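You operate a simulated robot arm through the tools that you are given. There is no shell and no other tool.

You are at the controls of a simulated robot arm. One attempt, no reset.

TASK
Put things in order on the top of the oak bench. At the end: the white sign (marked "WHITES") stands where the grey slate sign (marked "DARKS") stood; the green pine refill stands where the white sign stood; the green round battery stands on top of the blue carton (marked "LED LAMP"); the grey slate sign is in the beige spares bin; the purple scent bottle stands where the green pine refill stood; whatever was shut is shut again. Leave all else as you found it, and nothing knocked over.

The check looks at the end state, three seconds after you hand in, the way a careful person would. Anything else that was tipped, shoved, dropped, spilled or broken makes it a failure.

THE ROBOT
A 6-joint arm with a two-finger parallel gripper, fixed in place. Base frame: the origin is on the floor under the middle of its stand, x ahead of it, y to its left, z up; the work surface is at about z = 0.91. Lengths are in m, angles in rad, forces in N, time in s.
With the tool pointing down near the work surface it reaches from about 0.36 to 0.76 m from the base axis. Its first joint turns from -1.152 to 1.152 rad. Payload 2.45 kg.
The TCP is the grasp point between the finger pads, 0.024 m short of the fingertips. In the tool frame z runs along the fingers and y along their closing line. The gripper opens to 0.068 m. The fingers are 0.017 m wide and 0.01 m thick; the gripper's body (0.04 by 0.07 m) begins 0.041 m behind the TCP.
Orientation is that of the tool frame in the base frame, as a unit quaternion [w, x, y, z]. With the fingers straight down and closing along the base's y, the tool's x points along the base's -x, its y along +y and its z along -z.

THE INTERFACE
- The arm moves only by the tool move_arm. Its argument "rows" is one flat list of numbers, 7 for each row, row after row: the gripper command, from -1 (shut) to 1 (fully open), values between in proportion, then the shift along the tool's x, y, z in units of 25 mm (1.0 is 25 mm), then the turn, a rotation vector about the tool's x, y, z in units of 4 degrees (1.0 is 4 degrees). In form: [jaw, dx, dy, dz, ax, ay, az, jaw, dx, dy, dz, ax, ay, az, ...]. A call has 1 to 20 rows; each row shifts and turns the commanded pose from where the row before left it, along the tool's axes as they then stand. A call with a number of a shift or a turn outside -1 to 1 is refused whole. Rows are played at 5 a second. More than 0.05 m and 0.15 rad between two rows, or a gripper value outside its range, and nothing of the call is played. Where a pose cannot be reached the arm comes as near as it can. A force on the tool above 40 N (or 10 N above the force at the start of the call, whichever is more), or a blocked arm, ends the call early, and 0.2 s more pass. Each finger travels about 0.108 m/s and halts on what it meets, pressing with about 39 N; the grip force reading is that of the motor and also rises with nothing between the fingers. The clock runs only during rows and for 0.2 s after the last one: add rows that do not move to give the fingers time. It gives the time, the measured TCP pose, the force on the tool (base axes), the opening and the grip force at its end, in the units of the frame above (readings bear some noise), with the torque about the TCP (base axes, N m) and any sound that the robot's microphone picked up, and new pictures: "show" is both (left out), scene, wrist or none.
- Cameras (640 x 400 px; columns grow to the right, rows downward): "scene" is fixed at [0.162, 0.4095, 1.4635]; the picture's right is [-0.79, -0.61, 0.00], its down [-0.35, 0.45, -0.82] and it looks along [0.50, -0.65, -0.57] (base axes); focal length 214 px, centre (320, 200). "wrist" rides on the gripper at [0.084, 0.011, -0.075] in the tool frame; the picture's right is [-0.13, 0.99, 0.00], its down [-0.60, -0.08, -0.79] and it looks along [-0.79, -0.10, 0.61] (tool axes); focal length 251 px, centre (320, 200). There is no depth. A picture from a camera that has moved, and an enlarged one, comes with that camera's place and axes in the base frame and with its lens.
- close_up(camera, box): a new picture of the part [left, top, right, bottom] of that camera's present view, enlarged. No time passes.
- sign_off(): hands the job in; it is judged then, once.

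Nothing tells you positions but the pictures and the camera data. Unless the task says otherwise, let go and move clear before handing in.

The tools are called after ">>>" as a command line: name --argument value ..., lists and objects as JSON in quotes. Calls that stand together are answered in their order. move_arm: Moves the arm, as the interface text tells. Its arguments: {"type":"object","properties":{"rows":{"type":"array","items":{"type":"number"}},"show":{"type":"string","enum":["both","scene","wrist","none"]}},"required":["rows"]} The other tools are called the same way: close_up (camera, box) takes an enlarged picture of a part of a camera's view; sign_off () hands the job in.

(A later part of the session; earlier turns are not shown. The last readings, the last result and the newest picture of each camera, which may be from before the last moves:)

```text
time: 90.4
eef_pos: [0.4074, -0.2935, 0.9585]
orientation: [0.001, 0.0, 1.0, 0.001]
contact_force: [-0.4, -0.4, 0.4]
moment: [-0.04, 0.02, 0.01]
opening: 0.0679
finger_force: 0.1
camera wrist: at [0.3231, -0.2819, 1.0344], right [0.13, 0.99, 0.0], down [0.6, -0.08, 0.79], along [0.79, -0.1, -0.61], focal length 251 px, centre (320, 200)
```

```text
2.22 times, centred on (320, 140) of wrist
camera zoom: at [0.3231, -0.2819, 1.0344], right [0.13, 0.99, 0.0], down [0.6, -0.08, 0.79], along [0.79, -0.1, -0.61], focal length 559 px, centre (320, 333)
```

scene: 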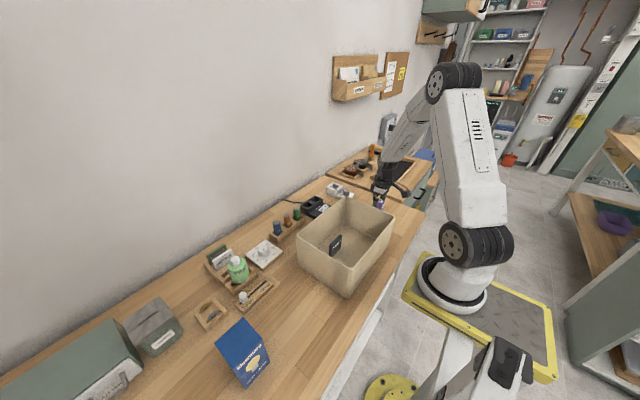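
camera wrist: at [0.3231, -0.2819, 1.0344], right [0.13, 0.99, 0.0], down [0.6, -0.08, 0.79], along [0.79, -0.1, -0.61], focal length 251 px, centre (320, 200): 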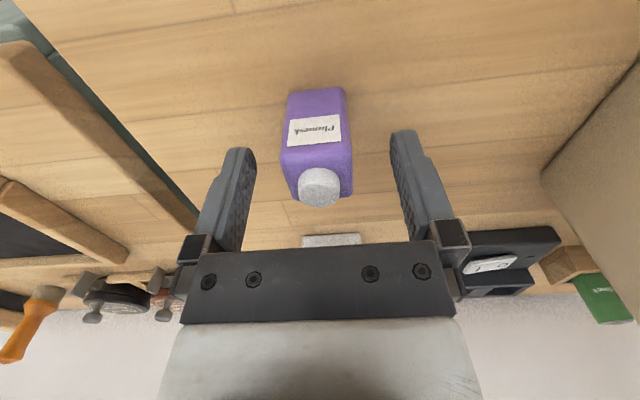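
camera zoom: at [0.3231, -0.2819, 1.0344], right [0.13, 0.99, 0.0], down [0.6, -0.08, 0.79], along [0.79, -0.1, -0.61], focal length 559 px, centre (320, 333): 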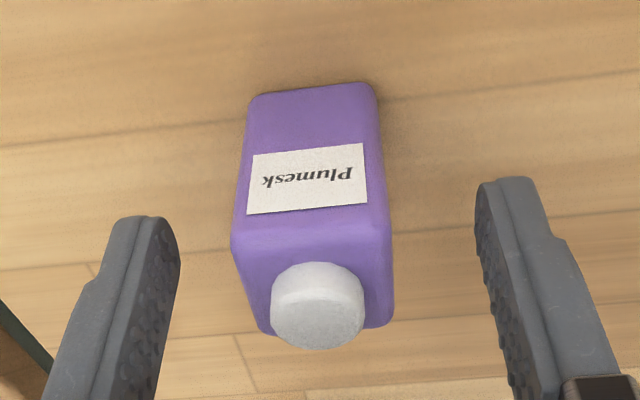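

The purple bottle stands where pine stood. I'll lift clear and head to the battery rack.

>>> move_arm --rows '[1, 0, 0, -0.4, 0, 0, 0, 1, 0, 0, -0.8, 0, 0, 0, 1, 0, 0, -1, 0, 0, 0, 1, 0, 0, -1, 0, 0, 0, 1, 0, 0, -1, 0, 0, 0, 1, 0, 0, -1, 0, 0, 0, 1, 0, 0, -0.8, 0, 0, 0, 1, -0.87, 0.976, 0, 0, 0, 0, 1, -0.87, 0.976, 0, 0, 0, 0, 1, -0.87, 0.976, 0, 0, 0, 0, 1, -0.87, 0.976, 0, 0, 0, 0, 1, -0.87, 0.976, 0, 0, 0, 0, 1, -0.87, 0.976, 0, 0, 0, 0, 1, -0.87, 0.976, 0, 0, 0, 0, 1, -0.87, 0.976, 0, 0, 0, 0, 1, -0.87, 0.976, 0, 0, 0, 0, 1, -0.87, 0.976, 0, 0, 0, 0, 1, 0, 0, 0, 0, 0, 0]'

>>> close_up --camera "wrist" --box '[220, 0, 420, 160]'

>>> close_up --camera "scene" --box '[260, 190, 340, 250]'

>>> close_up --camera "scene" --box '[310, 160, 410, 230]'

```text
time: 94.2
eef_pos: [0.626, -0.0496, 1.1112]
orientation: [0.001, 0.0, 1.0, 0.0]
contact_force: [-1.6, 0.3, 0.3]
moment: [0.01, -0.04, -0.02]
opening: 0.0679
finger_force: 0.1
camera wrist: at [0.5416, -0.0372, 1.1858], right [0.13, 0.99, 0.0], down [0.6, -0.08, 0.79], along [0.79, -0.1, -0.61], focal length 251 px, centre (320, 200)
```

scene: 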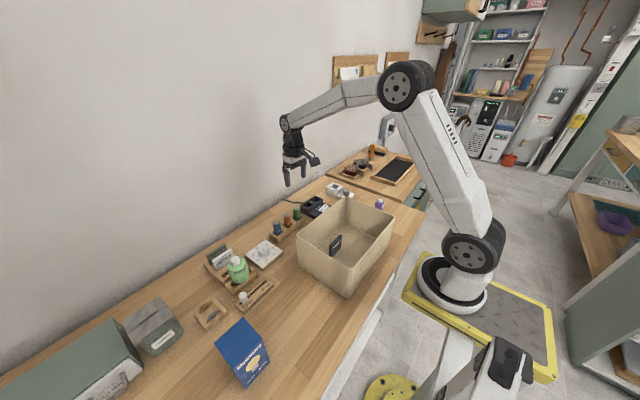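
wrist: 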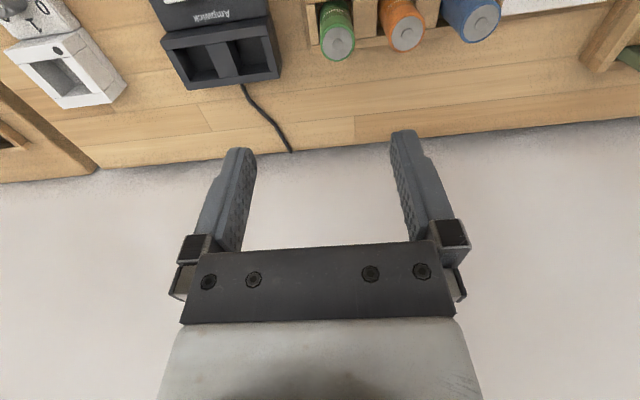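

```text
2.50 times, centred on (320, 80) of wrist
camera zoom: at [0.5416, -0.0372, 1.1858], right [0.13, 0.99, 0.0], down [0.6, -0.08, 0.79], along [0.79, -0.1, -0.61], focal length 629 px, centre (320, 500)
```

zoom: 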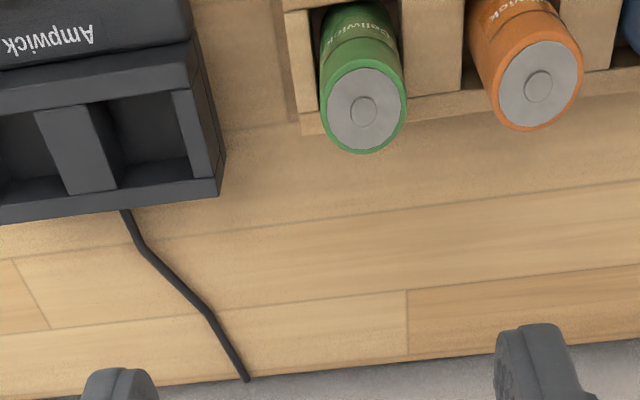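

```text
6.67 times, centred on (300, 220) of scene
camera zoom: at [0.162, 0.4095, 1.4635], right [-0.79, -0.61, 0.0], down [-0.35, 0.45, -0.82], along [0.5, -0.65, -0.57], focal length 1430 px, centre (453, 67)
```

zoom: 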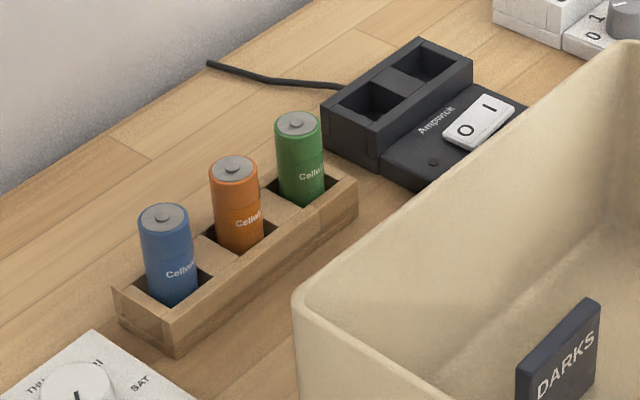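

```text
5.71 times, centred on (360, 195) of scene
camera zoom: at [0.162, 0.4095, 1.4635], right [-0.79, -0.61, 0.0], down [-0.35, 0.45, -0.82], along [0.5, -0.65, -0.57], focal length 1226 px, centre (91, 229)
```

zoom: 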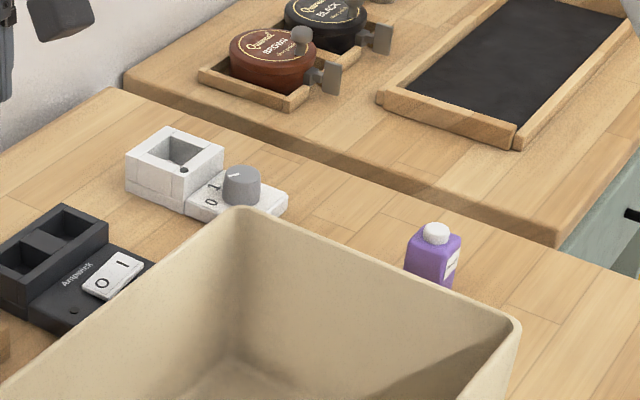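

Purple stands properly. The green battery top is about (0.617, -0.036, 0.98), diameter ~26 mm with orange 50 mm away, so I'll use a partial opening and hover closer.

>>> move_arm --rows '[0.235, 0.107, 0.181, 0.8, 0, 0, 0, 0.235, 0.107, 0.181, 0.8, 0, 0, 0, 0.235, 0.107, 0.181, 0.8, 0, 0, 0, 0.235, 0, 0, 0, 0, 0, 0]'

>>> close_up --camera "wrist" --box '[220, 20, 420, 180]'

>>> close_up --camera "scene" --box '[260, 180, 340, 240]'

```text
time: 95.2
eef_pos: [0.6172, -0.0371, 1.0493]
orientation: [0.001, 0.0, 1.0, 0.0]
contact_force: [0.4, -0.3, -0.1]
moment: [0.02, -0.04, 0.03]
opening: 0.0421
finger_force: 0.1
camera wrist: at [0.5326, -0.0252, 1.1243], right [0.13, 0.99, 0.0], down [0.6, -0.08, 0.79], along [0.79, -0.1, -0.61], focal length 251 px, centre (320, 200)
```

scene: 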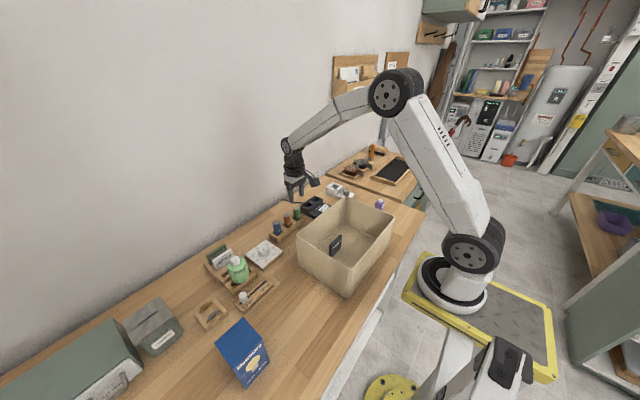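
wrist: 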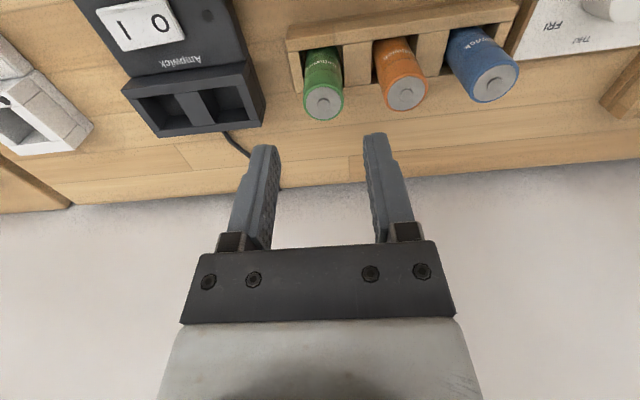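

```text
2.50 times, centred on (320, 100) of wrist
camera zoom: at [0.5326, -0.0252, 1.1243], right [0.13, 0.99, 0.0], down [0.6, -0.08, 0.79], along [0.79, -0.1, -0.61], focal length 629 px, centre (320, 450)
```

zoom: 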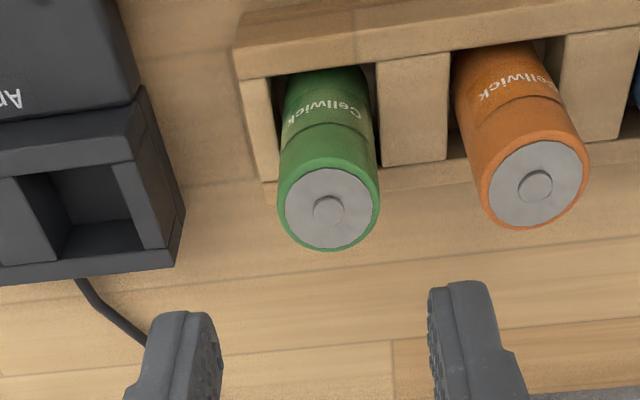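

```text
6.67 times, centred on (300, 210) of scene
camera zoom: at [0.162, 0.4095, 1.4635], right [-0.79, -0.61, 0.0], down [-0.35, 0.45, -0.82], along [0.5, -0.65, -0.57], focal length 1430 px, centre (453, 133)
```

zoom: 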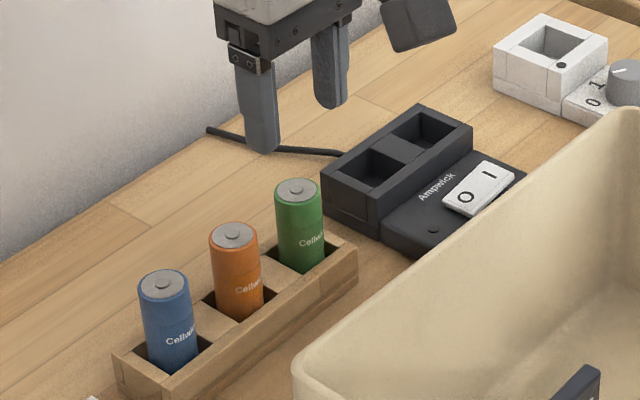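

The battery is well centred between the partly opened fingers. I'll descend partway around it and check the clearance to orange.

>>> move_arm --rows '[0.235, -0.04, 0.04, 0.797, 0, 0, 0, 0.235, 0, 0, 0.797, 0, 0, 0, 0.235, 0, 0, 0.797, 0, 0, 0, 0.235, 0, 0, 0, 0, 0, 0]' --show "wrist"

>>> close_up --camera "wrist" --box '[220, 60, 420, 220]'

>>> close_up --camera "scene" --box '[260, 180, 340, 240]'

```text
time: 96.2
eef_pos: [0.6182, -0.0355, 0.9901]
orientation: [0.001, 0.0, 1.0, 0.001]
contact_force: [0.2, -0.5, -0.4]
moment: [-0.02, 0.03, 0.01]
opening: 0.042
finger_force: 0.0
camera wrist: at [0.5343, -0.0239, 1.065], right [0.13, 0.99, 0.0], down [0.6, -0.08, 0.79], along [0.79, -0.1, -0.61], focal length 251 px, centre (320, 200)
```

wrist: 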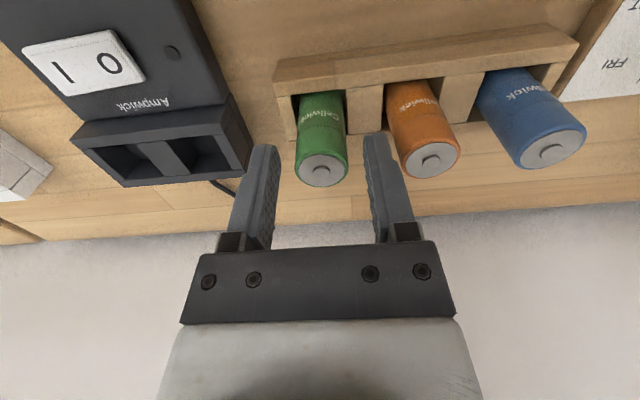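

```text
2.50 times, centred on (320, 140) of wrist
camera zoom: at [0.5343, -0.0239, 1.065], right [0.13, 0.99, 0.0], down [0.6, -0.08, 0.79], along [0.79, -0.1, -0.61], focal length 629 px, centre (320, 350)
```

zoom: 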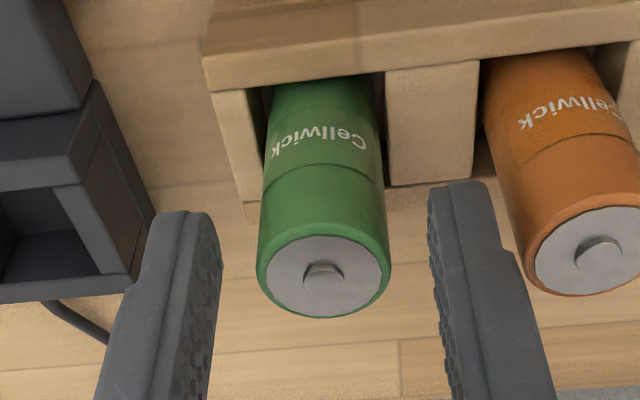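

```text
6.67 times, centred on (300, 210) of scene
camera zoom: at [0.162, 0.4095, 1.4635], right [-0.79, -0.61, 0.0], down [-0.35, 0.45, -0.82], along [0.5, -0.65, -0.57], focal length 1430 px, centre (453, 133)
```

zoom: 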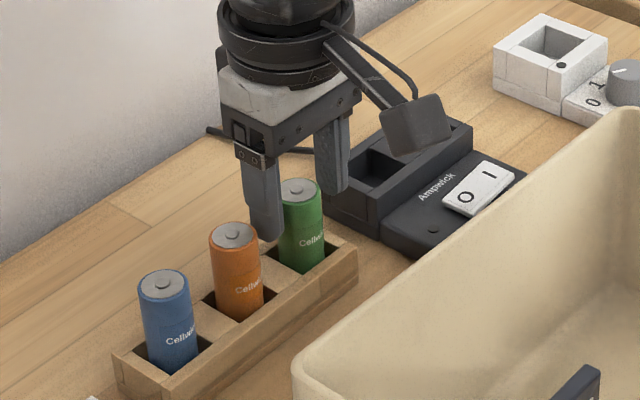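

Clearances on both sides look fine. I'll go down 20 mm more (tips stay above the rack) and close.

>>> move_arm --rows '[0.235, -0.08, 0, 0.4, 0, 0, 0, 0.235, 0, 0, 0.4, 0, 0, 0, 0.235, 0, 0, 0, 0, 0, 0, -0.6, 0, 0, 0, 0, 0, 0, -1, 0, 0, 0, 0, 0, 0, -1, 0, 0, 0, 0, 0, 0, -1, 0, 0, 0, 0, 0, 0]'

>>> close_up --camera "wrist" --box '[220, 60, 420, 220]'

>>> close_up --camera "scene" --box '[260, 180, 340, 240]'

```text
time: 97.8
eef_pos: [0.6198, -0.0345, 0.9706]
orientation: [0.001, 0.0, 1.0, 0.0]
contact_force: [-0.4, -0.5, 1.3]
moment: [-0.01, -0.02, 0.02]
opening: 0.0245
finger_force: 38.6
camera wrist: at [0.5364, -0.0231, 1.045], right [0.13, 0.99, 0.0], down [0.6, -0.08, 0.79], along [0.79, -0.1, -0.61], focal length 251 px, centre (320, 200)
```

scene: 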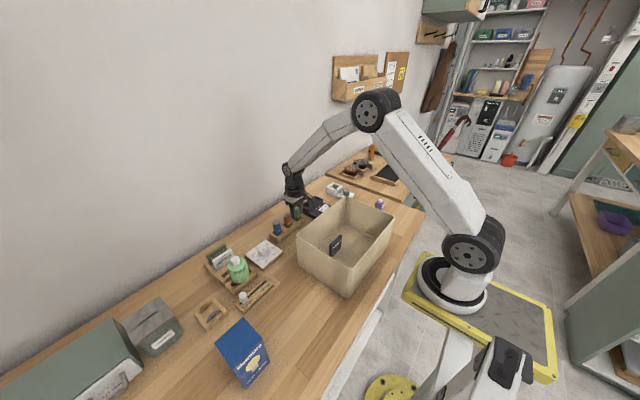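
wrist: 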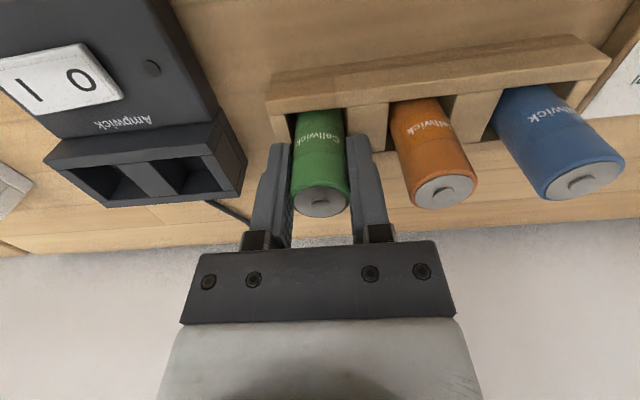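

```text
2.50 times, centred on (320, 140) of wrist
camera zoom: at [0.5364, -0.0231, 1.045], right [0.13, 0.99, 0.0], down [0.6, -0.08, 0.79], along [0.79, -0.1, -0.61], focal length 629 px, centre (320, 350)
```

zoom: 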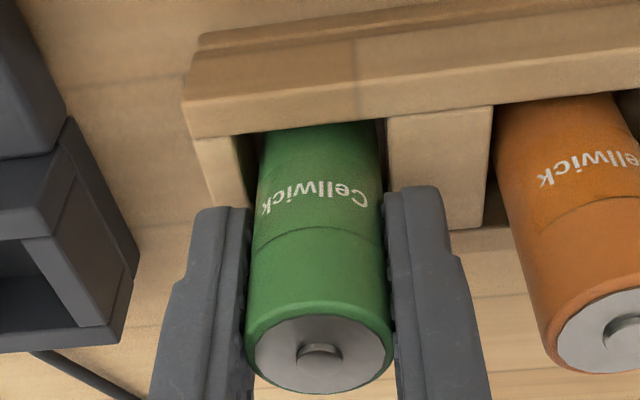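

```text
6.67 times, centred on (300, 210) of scene
camera zoom: at [0.162, 0.4095, 1.4635], right [-0.79, -0.61, 0.0], down [-0.35, 0.45, -0.82], along [0.5, -0.65, -0.57], focal length 1430 px, centre (453, 133)
```

zoom: 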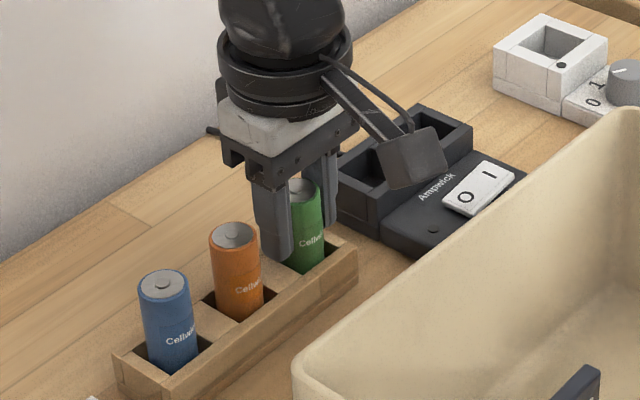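

Gripped (24.5 mm). Gentle test-lift.

>>> move_arm --rows '[-1, 0, 0, -0.08, 0, 0, 0, -1, 0, 0, -0.08, 0, 0, 0, -1, 0, 0, -0.12, 0, 0, 0, -1, 0, 0, -0.12, 0, 0, 0, -1, 0, 0, 0, 0, 0, 0]' --show "wrist"

>>> close_up --camera "wrist" --box '[220, 60, 420, 220]'

```text
time: 99.0
eef_pos: [0.6196, -0.0347, 0.981]
orientation: [0.001, 0.001, 1.0, 0.0]
contact_force: [-0.4, 0.1, -0.7]
moment: [0.02, 0.0, 0.0]
opening: 0.0248
finger_force: 38.9
camera wrist: at [0.5361, -0.0238, 1.0556], right [0.13, 0.99, 0.0], down [0.6, -0.08, 0.79], along [0.79, -0.1, -0.61], focal length 251 px, centre (320, 200)
```

wrist: 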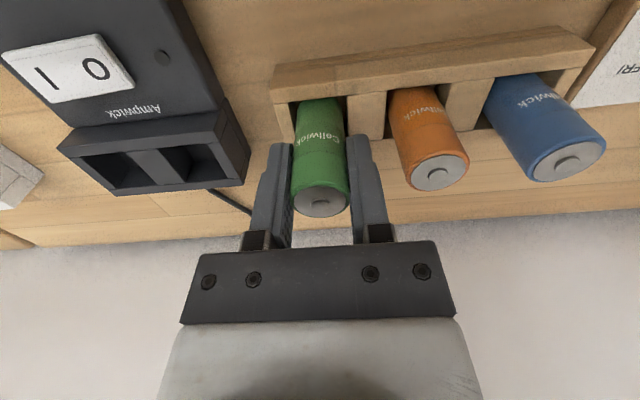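

```text
2.50 times, centred on (320, 140) of wrist
camera zoom: at [0.5361, -0.0238, 1.0556], right [0.13, 0.99, 0.0], down [0.6, -0.08, 0.79], along [0.79, -0.1, -0.61], focal length 629 px, centre (320, 350)
```

zoom: 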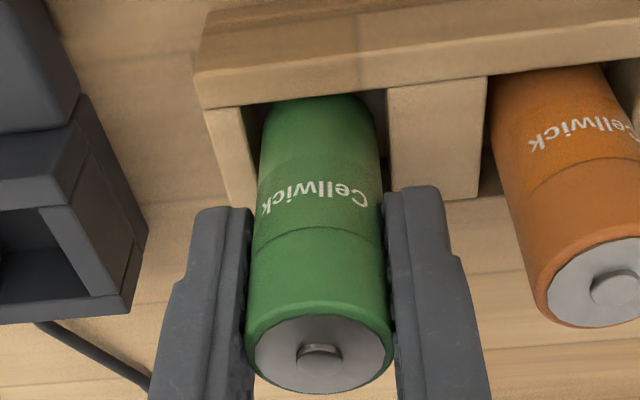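

The battery rises with the gripper. Lifting clear with a smooth ramp.

>>> move_arm --rows '[-1, 0, 0, -0.2, 0, 0, 0, -1, 0, 0, -0.4, 0, 0, 0, -1, 0, 0, -0.6, 0, 0, 0, -1, 0, 0, -0.7, 0, 0, 0, -1, 0, 0, -0.7, 0, 0, 0, -1, 0, 0, -0.7, 0, 0, 0, -1, 0, 0, -0.7, 0, 0, 0, -1, 0, 0, -0.7, 0, 0, 0, -1, 0, 0, -0.7, 0, 0, 0, -1, 0, 0, -0.6, 0, 0, 0, -1, 0, 0, -0.4, 0, 0, 0, -1, 0, 0, -0.2, 0, 0, 0, -1, 0, 0, 0, 0, 0, 0]'

>>> close_up --camera "wrist" --box '[220, 40, 420, 220]'

>>> close_up --camera "scene" --box '[250, 130, 340, 240]'

>>> close_up --camera "scene" --box '[200, 310, 290, 390]'

```text
time: 101.8
eef_pos: [0.6188, -0.0356, 1.1456]
orientation: [0.0, 0.0, 1.0, 0.001]
contact_force: [-0.1, 0.1, 0.1]
moment: [0.03, 0.0, 0.0]
opening: 0.0246
finger_force: 38.6
camera wrist: at [0.5341, -0.0234, 1.2202], right [0.13, 0.99, 0.0], down [0.6, -0.08, 0.79], along [0.79, -0.1, -0.61], focal length 251 px, centre (320, 200)
```

scene: 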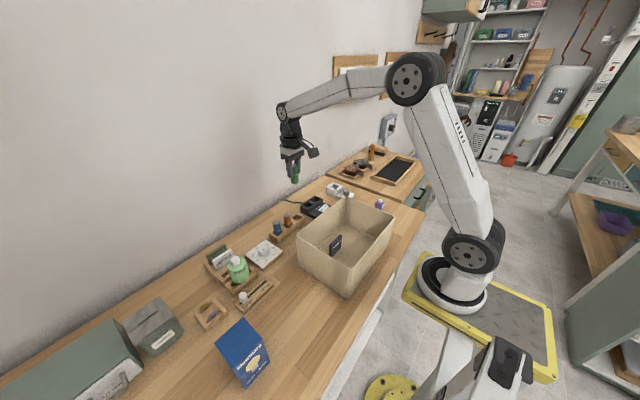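
wrist: 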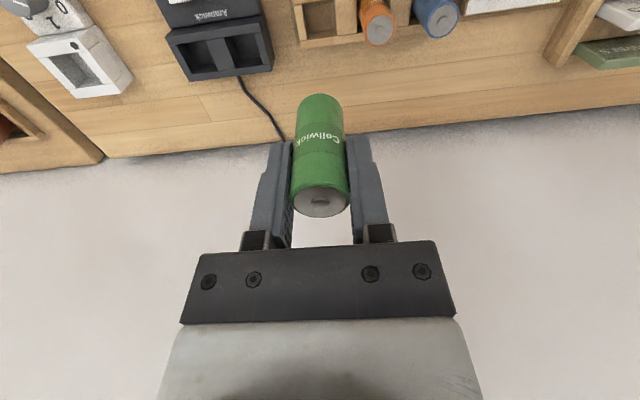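

```text
2.22 times, centred on (320, 130) of wrist
camera zoom: at [0.5341, -0.0234, 1.2202], right [0.13, 0.99, 0.0], down [0.6, -0.08, 0.79], along [0.79, -0.1, -0.61], focal length 559 px, centre (320, 356)
```

zoom: 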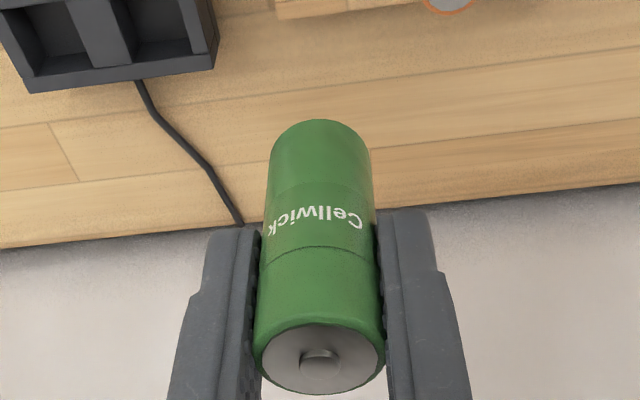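

```text
3.64 times, centred on (295, 185) of scene
camera zoom: at [0.162, 0.4095, 1.4635], right [-0.79, -0.61, 0.0], down [-0.35, 0.45, -0.82], along [0.5, -0.65, -0.57], focal length 780 px, centre (411, 254)
```

zoom: 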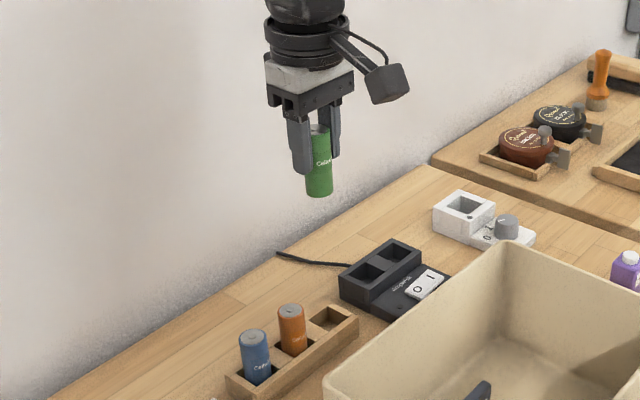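

```text
5.00 times, centred on (245, 350) of scene
camera zoom: at [0.162, 0.4095, 1.4635], right [-0.79, -0.61, 0.0], down [-0.35, 0.45, -0.82], along [0.5, -0.65, -0.57], focal length 1072 px, centre (695, -550)
```

zoom: 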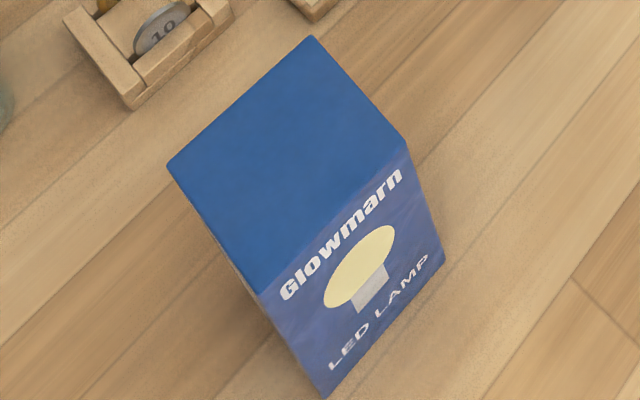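

The battery is upright in the grip. The carton top is about 60×60 mm centred near (0.388, 0.363) at z≈1.02. Carrying it there smoothly.

>>> move_arm --rows '[-1, 0.176, 0.3, 0, 0, 0, 0, -1, 0.352, 0.6, 0, 0, 0, 0, -1, 0.528, 0.9, 0, 0, 0, 0, -1, 0.557, 0.949, 0, 0, 0, 0, -1, 0.557, 0.949, 0, 0, 0, 0, -1, 0.557, 0.949, 0, 0, 0, 0, -1, 0.557, 0.949, 0, 0, 0, 0, -1, 0.557, 0.949, 0, 0, 0, 0, -1, 0.557, 0.949, 0, 0, 0, 0, -1, 0.557, 0.949, 0, 0, 0, 0, -1, 0.557, 0.949, 0, 0, 0, 0, -1, 0.557, 0.949, 0, 0, 0, 0, -1, 0.557, 0.949, 0, 0, 0, 0, -1, 0.557, 0.949, 0, 0, 0, 0, -1, 0.557, 0.949, 0, 0, 0, 0, -1, 0.557, 0.949, 0, 0, 0, 0, -1, 0.528, 0.9, 0, 0, 0, 0, -1, 0.352, 0.6, 0, 0, 0, 0, -1, 0.176, 0.3, 0, 0, 0, 0, -1, 0, 0, 0, 0, 0, 0]'

>>> close_up --camera "wrist" --box '[200, 0, 440, 220]'

>>> close_up --camera "scene" --box '[180, 250, 310, 400]'

```text
time: 106.0
eef_pos: [0.385, 0.3614, 1.1435]
orientation: [0.001, 0.0, 1.0, 0.0]
contact_force: [-0.4, 0.5, -0.1]
moment: [-0.02, 0.01, -0.02]
opening: 0.0246
finger_force: 39.4
camera wrist: at [0.3013, 0.3736, 1.2197], right [0.13, 0.99, 0.0], down [0.6, -0.08, 0.79], along [0.79, -0.1, -0.61], focal length 251 px, centre (320, 200)
```

scene: 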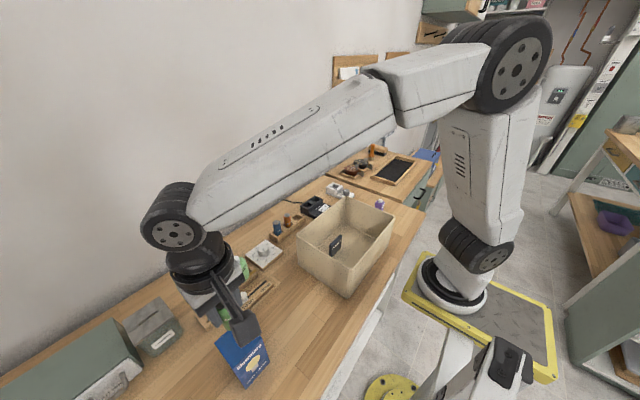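
wrist: 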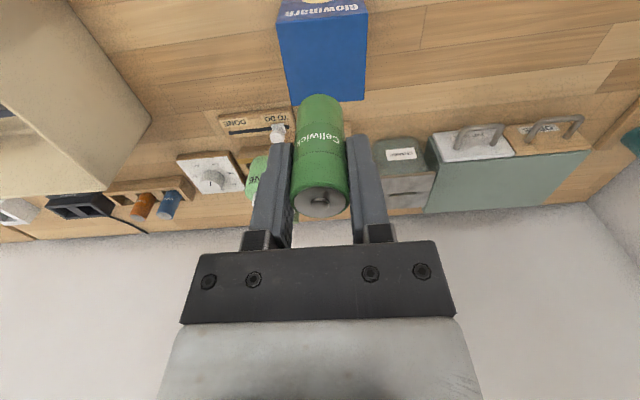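

```text
1.82 times, centred on (320, 110) of wrist
camera zoom: at [0.3013, 0.3736, 1.2197], right [0.13, 0.99, 0.0], down [0.6, -0.08, 0.79], along [0.79, -0.1, -0.61], focal length 457 px, centre (320, 364)
```

zoom: 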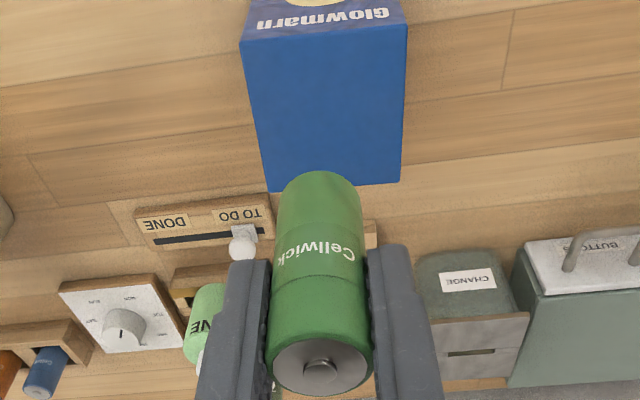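

```text
2.67 times, centred on (245, 325) of scene
camera zoom: at [0.162, 0.4095, 1.4635], right [-0.79, -0.61, 0.0], down [-0.35, 0.45, -0.82], along [0.5, -0.65, -0.57], focal length 572 px, centre (520, -133)
```

zoom: 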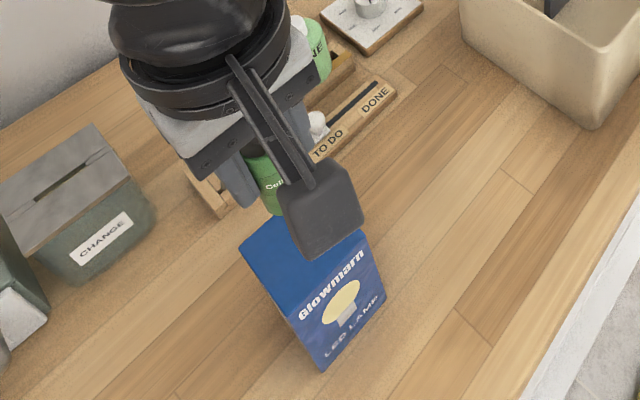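

Carton centre works out near (0.390, 0.366). I'll adjust 2–3 mm, descend to ~2 cm above it, and re-check.

>>> move_arm --rows '[-1, -0.04, 0.06, 0.2, 0, 0, 0, -1, -0.04, 0.06, 0.4, 0, 0, 0, -1, 0, 0, 0.5, 0, 0, 0, -1, 0, 0, 0.4, 0, 0, 0, -1, 0, 0, 0.3, 0, 0, 0, -1, 0, 0, 0.2, 0, 0, 0, -1, 0, 0, 0, 0, 0, 0]'

>>> close_up --camera "wrist" --box '[200, 0, 440, 220]'

>>> close_up --camera "scene" --box '[200, 300, 290, 380]'

```text
time: 107.6
eef_pos: [0.3871, 0.3646, 1.095]
orientation: [0.001, 0.0, 1.0, 0.0]
contact_force: [0.2, -0.1, -1.2]
moment: [0.0, 0.01, -0.02]
opening: 0.0247
finger_force: 38.6
camera wrist: at [0.3029, 0.3776, 1.1701], right [0.13, 0.99, 0.0], down [0.6, -0.08, 0.79], along [0.79, -0.1, -0.61], focal length 251 px, centre (320, 200)
```

scene: 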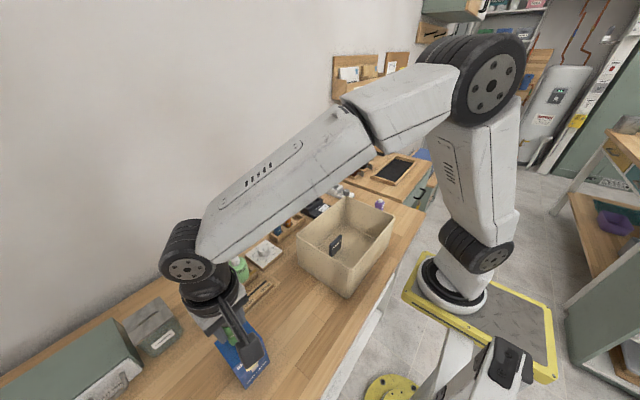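
wrist: 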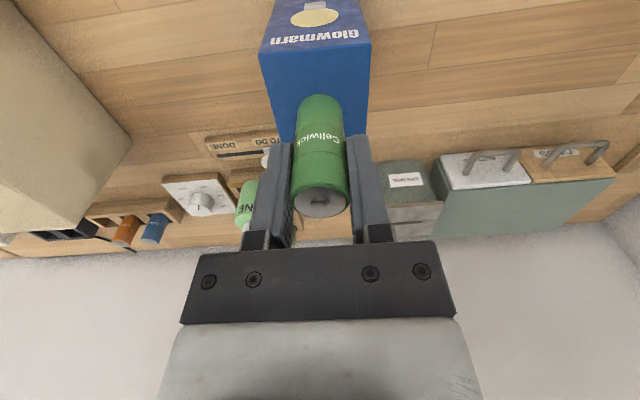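

```text
1.82 times, centred on (320, 110) of wrist
camera zoom: at [0.3029, 0.3776, 1.1701], right [0.13, 0.99, 0.0], down [0.6, -0.08, 0.79], along [0.79, -0.1, -0.61], focal length 457 px, centre (320, 364)
```

zoom: 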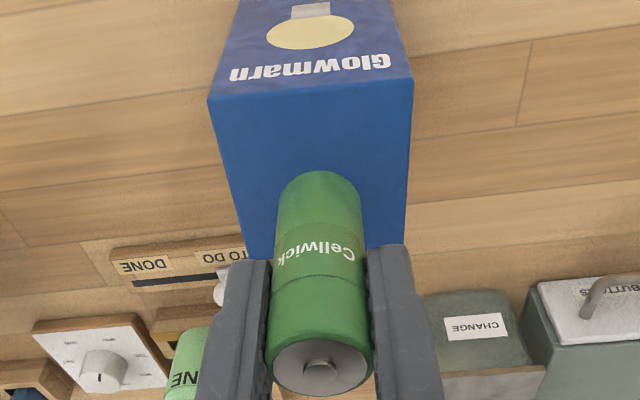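

```text
5.00 times, centred on (245, 340) of scene
camera zoom: at [0.162, 0.4095, 1.4635], right [-0.79, -0.61, 0.0], down [-0.35, 0.45, -0.82], along [0.5, -0.65, -0.57], focal length 1072 px, centre (695, -500)
```

zoom: 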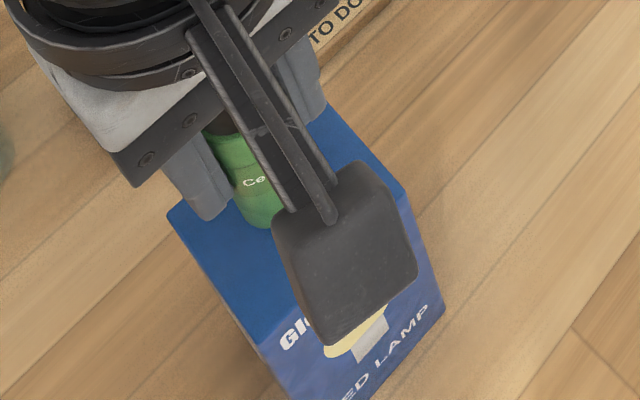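

Battery is centred over the carton to ~3 mm. Now stepping down gently to contact.

>>> move_arm --rows '[-1, 0.08, 0, 0, 0, 0, 0, -1, 0, 0, 0.08, 0, 0, 0, -1, 0, 0, 0.08, 0, 0, 0, -1, 0, 0, 0.08, 0, 0, 0, -1, 0, 0, 0, 0, 0, 0]' --show "none"

>>> move_arm --rows '[-1, 0, 0, 0.04, 0, 0, 0, -1, 0, 0, 0.04, 0, 0, 0, -1, 0, 0, 0, 0, 0, 0]' --show "none"

```text
time: 108.8
eef_pos: [0.3871, 0.3643, 1.0883]
orientation: [0.002, 0.0, 1.0, 0.0]
contact_force: [-0.3, 1.1, -1.3]
moment: [0.0, 0.02, 0.01]
opening: 0.0248
finger_force: 38.8
```

```text
time: 109.6
eef_pos: [0.3855, 0.3644, 1.0877]
orientation: [0.001, 0.0, 1.0, 0.001]
contact_force: [-0.1, -0.2, -0.3]
moment: [0.04, 0.03, 0.0]
opening: 0.0244
finger_force: 38.5
```

No contact yet (cmd z≈1.087). Continuing in single millimetres.

>>> move_arm --rows '[-1, 0, 0, 0.04, 0, 0, 0, -1, 0, 0, 0, 0, 0, 0]' --show "none"

>>> move_arm --rows '[-1, 0, 0, 0.04, 0, 0, 0, -1, 0, 0, 0, 0, 0, 0]' --show "none"

```text
time: 110.2
eef_pos: [0.3848, 0.3666, 1.0866]
orientation: [0.001, 0.0, 1.0, 0.0]
contact_force: [-0.3, -0.6, -0.8]
moment: [-0.02, -0.01, 0.01]
opening: 0.0249
finger_force: 38.6
```

```text
time: 110.8
eef_pos: [0.3863, 0.3659, 1.0853]
orientation: [0.001, 0.0, 1.0, 0.0]
contact_force: [-0.2, 0.3, -0.6]
moment: [0.0, 0.01, 0.01]
opening: 0.0246
finger_force: 39.5
```

>>> move_arm --rows '[-1, 0, 0, 0.04, 0, 0, 0, -1, 0, 0, 0, 0, 0, 0]' --show "none"

>>> move_arm --rows '[-1, 0, 0, 0.04, 0, 0, 0, -1, 0, 0, 0, 0, 0, 0]' --show "wrist"

>>> close_up --camera "wrist" --box '[220, 40, 420, 220]'

```text
time: 111.4
eef_pos: [0.3863, 0.365, 1.0834]
orientation: [0.001, 0.0, 1.0, -0.001]
contact_force: [0.3, -0.4, -1.0]
moment: [0.02, 0.0, -0.01]
opening: 0.025
finger_force: 39.2
```

```text
time: 112.0
eef_pos: [0.3858, 0.3654, 1.0818]
orientation: [0.001, 0.0, 1.0, 0.0]
contact_force: [-0.3, -0.2, -0.5]
moment: [0.02, 0.01, 0.03]
opening: 0.0248
finger_force: 38.8
camera wrist: at [0.3017, 0.377, 1.1576], right [0.13, 0.99, 0.0], down [0.6, -0.08, 0.79], along [0.79, -0.1, -0.61], focal length 251 px, centre (320, 200)
```

wrist: 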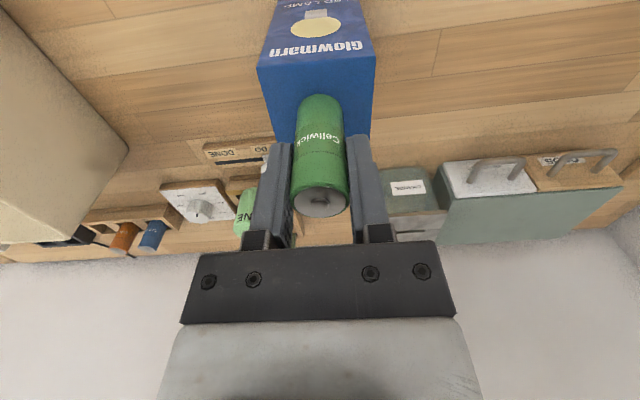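

```text
2.22 times, centred on (320, 130) of wrist
camera zoom: at [0.3017, 0.377, 1.1576], right [0.13, 0.99, 0.0], down [0.6, -0.08, 0.79], along [0.79, -0.1, -0.61], focal length 559 px, centre (320, 356)
```

zoom: 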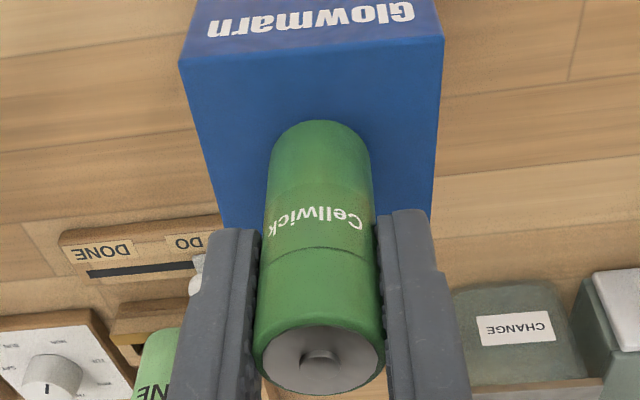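

>>> move_arm --rows '[-1, 0, 0, 0.04, 0, 0, 0, -1, 0, 0, 0, 0, 0, 0]' --show "none"

>>> move_arm --rows '[-1, 0, 0, 0.04, 0, 0, 0, -1, 0, 0, 0, 0, 0, 0]' --show "none"

>>> move_arm --rows '[-1, 0, 0, 0.04, 0, 0, 0, -1, 0, 0, 0, 0, 0, 0]' --show "none"

```text
time: 112.6
eef_pos: [0.3861, 0.366, 1.0806]
orientation: [0.002, 0.001, 1.0, 0.001]
contact_force: [0.5, 0.1, -0.2]
moment: [-0.04, 0.0, 0.02]
opening: 0.0247
finger_force: 39.2
```

```text
time: 113.2
eef_pos: [0.3859, 0.3651, 1.0799]
orientation: [0.0, 0.0, 1.0, 0.001]
contact_force: [0.0, -0.3, -1.3]
moment: [-0.03, 0.02, 0.02]
opening: 0.0245
finger_force: 39.6
```

```text
time: 113.8
eef_pos: [0.3861, 0.3649, 1.079]
orientation: [0.001, 0.0, 1.0, 0.0]
contact_force: [-0.6, 0.0, -1.2]
moment: [-0.01, 0.01, 0.01]
opening: 0.0246
finger_force: 39.1
```

>>> move_arm --rows '[-1, 0, 0, 0.04, 0, 0, 0, -1, 0, 0, 0, 0, 0, 0]' --show "none"

>>> move_arm --rows '[-1, 0, 0, 0.04, 0, 0, 0, -1, 0, 0, 0, 0, 0, 0]' --show "none"

>>> move_arm --rows '[-1, 0, 0, 0.04, 0, 0, 0, -1, 0, 0, 0, 0, 0, 0]' --show "scene"

>>> close_up --camera "scene" --box '[200, 310, 280, 380]'

```text
time: 114.4
eef_pos: [0.3862, 0.3647, 1.0794]
orientation: [0.001, 0.0, 1.0, 0.0]
contact_force: [-0.3, 0.2, -1.3]
moment: [0.0, -0.01, -0.01]
opening: 0.0245
finger_force: 39.1
```

```text
time: 115.0
eef_pos: [0.3857, 0.3661, 1.0785]
orientation: [0.0, 0.0, 1.0, 0.0]
contact_force: [0.3, 0.8, 0.0]
moment: [0.05, -0.01, -0.01]
opening: 0.0245
finger_force: 39.2
```

```text
time: 115.6
eef_pos: [0.3868, 0.3662, 1.0765]
orientation: [0.001, 0.0, 1.0, 0.001]
contact_force: [0.2, 0.6, 2.0]
moment: [0.01, -0.01, 0.0]
opening: 0.0247
finger_force: 39.5
```

scene: 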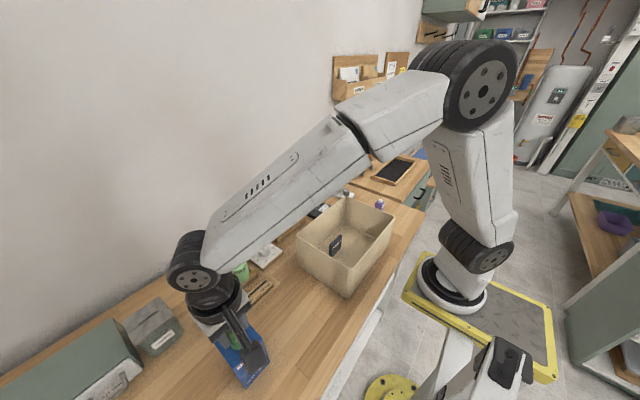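

```text
5.71 times, centred on (240, 345) of scene
camera zoom: at [0.162, 0.4095, 1.4635], right [-0.79, -0.61, 0.0], down [-0.35, 0.45, -0.82], along [0.5, -0.65, -0.57], focal length 1226 px, centre (777, -629)
```

zoom: 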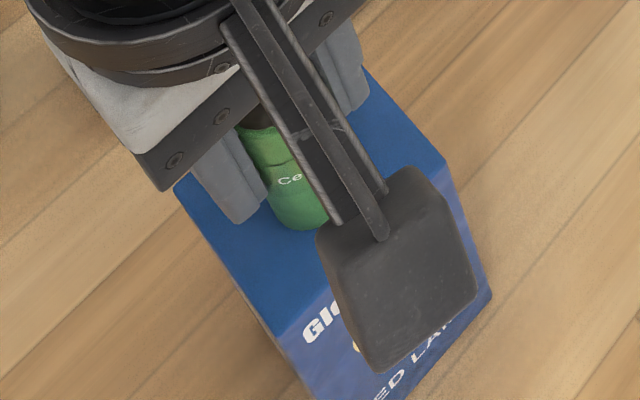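

Force is starting to rise (+3 N relative). One more half millimetre to confirm contact.

>>> move_arm --rows '[-1, 0, 0, 0.03, 0, 0, 0, -1, 0, 0, 0, 0, 0, 0]' --show "wrist"

```text
time: 116.2
eef_pos: [0.3857, 0.3659, 1.0762]
orientation: [0.002, 0.001, 1.0, 0.001]
contact_force: [-1.3, -4.0, 12.6]
moment: [-0.16, -0.01, 0.0]
opening: 0.025
finger_force: 39.1
camera wrist: at [0.3018, 0.3776, 1.1517], right [0.13, 0.99, 0.0], down [0.6, -0.08, 0.8], along [0.79, -0.1, -0.61], focal length 251 px, centre (320, 200)
```

wrist: 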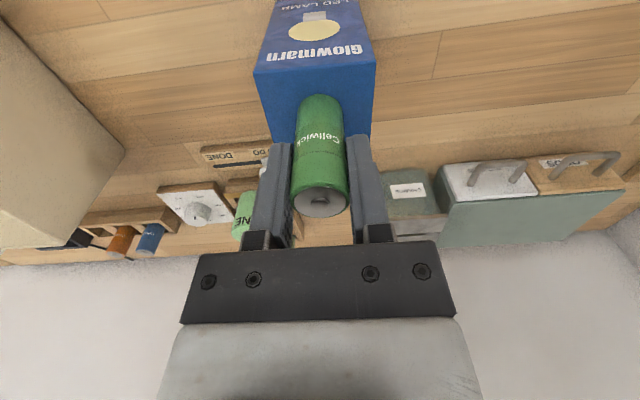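

Firm contact. Relieving slightly, then opening gently and evenly.

>>> move_arm --rows '[-1, 0, 0, -0.03, 0, 0, 0, -1, 0, 0, 0, 0, 0, 0, -0.1, 0, 0, 0, 0, 0, 0, 0.1, 0, 0, 0, 0, 0, 0, 0.4, 0, 0, 0, 0, 0, 0, 0.4, 0, 0, 0, 0, 0, 0]'

>>> close_up --camera "wrist" --box '[220, 40, 420, 220]'

>>> close_up --camera "scene" --box '[200, 310, 280, 380]'

```text
time: 117.6
eef_pos: [0.3859, 0.3669, 1.0763]
orientation: [0.001, 0.001, 1.0, 0.0]
contact_force: [0.1, -0.2, -0.3]
moment: [-0.02, -0.01, 0.01]
opening: 0.0478
finger_force: 0.0
camera wrist: at [0.3015, 0.3778, 1.1521], right [0.13, 0.99, 0.0], down [0.6, -0.08, 0.79], along [0.79, -0.1, -0.61], focal length 251 px, centre (320, 200)
```

scene: 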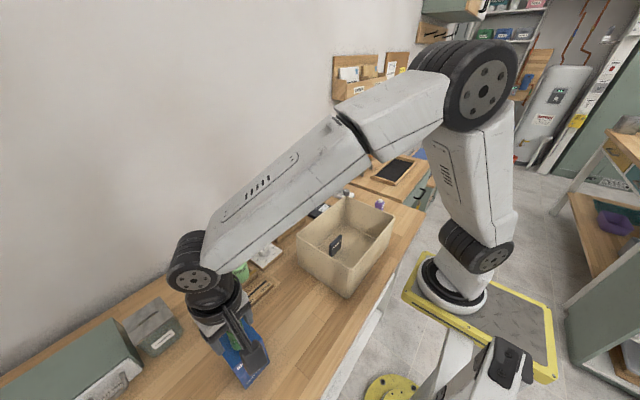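
wrist: 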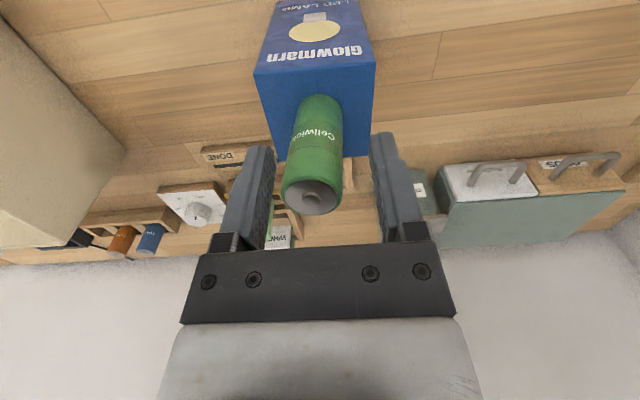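

```text
2.22 times, centred on (320, 130) of wrist
camera zoom: at [0.3015, 0.3778, 1.1521], right [0.13, 0.99, 0.0], down [0.6, -0.08, 0.79], along [0.79, -0.1, -0.61], focal length 559 px, centre (320, 356)
```

zoom: 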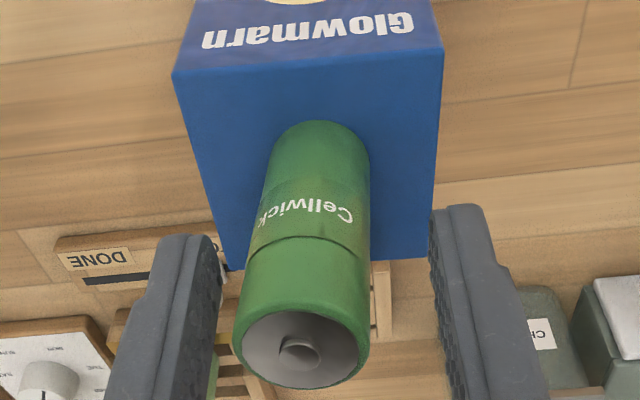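

```text
5.71 times, centred on (240, 345) of scene
camera zoom: at [0.162, 0.4095, 1.4635], right [-0.79, -0.61, 0.0], down [-0.35, 0.45, -0.82], along [0.5, -0.65, -0.57], focal length 1226 px, centre (777, -629)
```

zoom: 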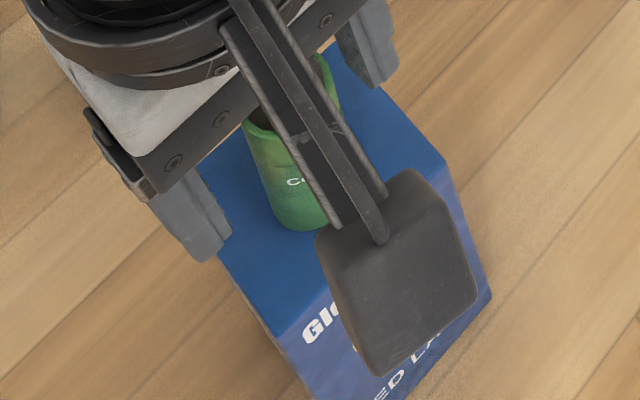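

The battery appears to lean slightly after release. I'll hold still and look again to see if it is static.

>>> move_arm --rows '[0.4, 0, 0, 0, 0, 0, 0]'

>>> close_up --camera "wrist" --box '[220, 40, 420, 220]'

>>> close_up --camera "scene" --box '[205, 310, 265, 355]'

```text
time: 118.0
eef_pos: [0.3852, 0.3661, 1.0765]
orientation: [0.002, 0.0, 1.0, 0.0]
contact_force: [0.1, 0.0, 0.3]
moment: [0.01, 0.0, -0.01]
opening: 0.0479
finger_force: 0.0
camera wrist: at [0.3015, 0.3778, 1.1521], right [0.13, 0.99, 0.0], down [0.6, -0.08, 0.79], along [0.79, -0.1, -0.61], focal length 251 px, centre (320, 200)
```

scene: 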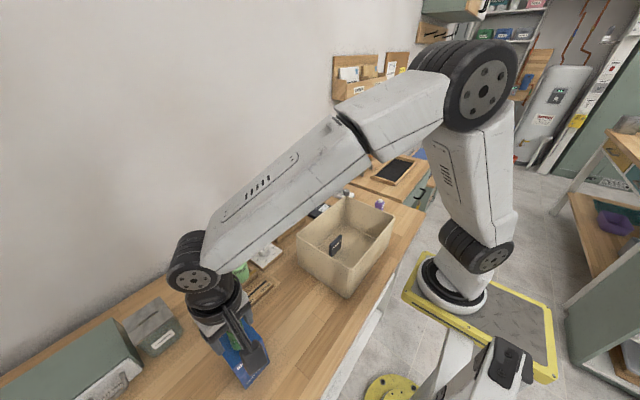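
wrist: 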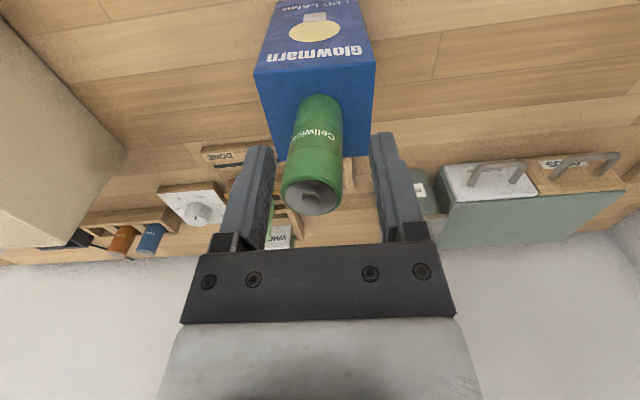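

```text
2.22 times, centred on (320, 130) of wrist
camera zoom: at [0.3015, 0.3778, 1.1521], right [0.13, 0.99, 0.0], down [0.6, -0.08, 0.79], along [0.79, -0.1, -0.61], focal length 559 px, centre (320, 356)
```

zoom: 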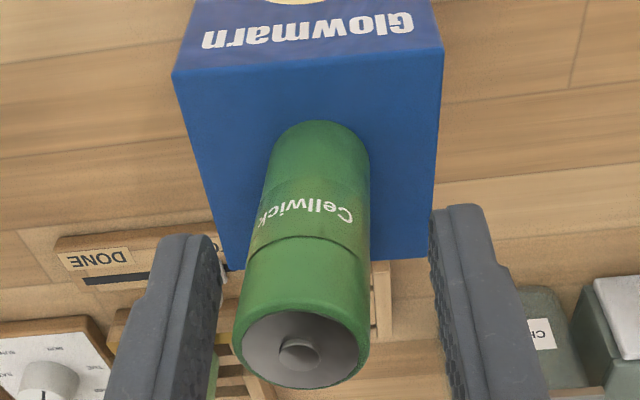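

```text
8.89 times, centred on (235, 332) of scene
camera zoom: at [0.162, 0.4095, 1.4635], right [-0.79, -0.61, 0.0], down [-0.35, 0.45, -0.82], along [0.5, -0.65, -0.57], focal length 1906 px, centre (1076, -978)
```

zoom: 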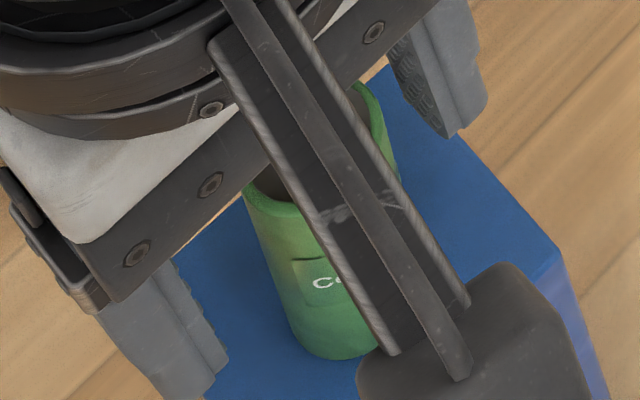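

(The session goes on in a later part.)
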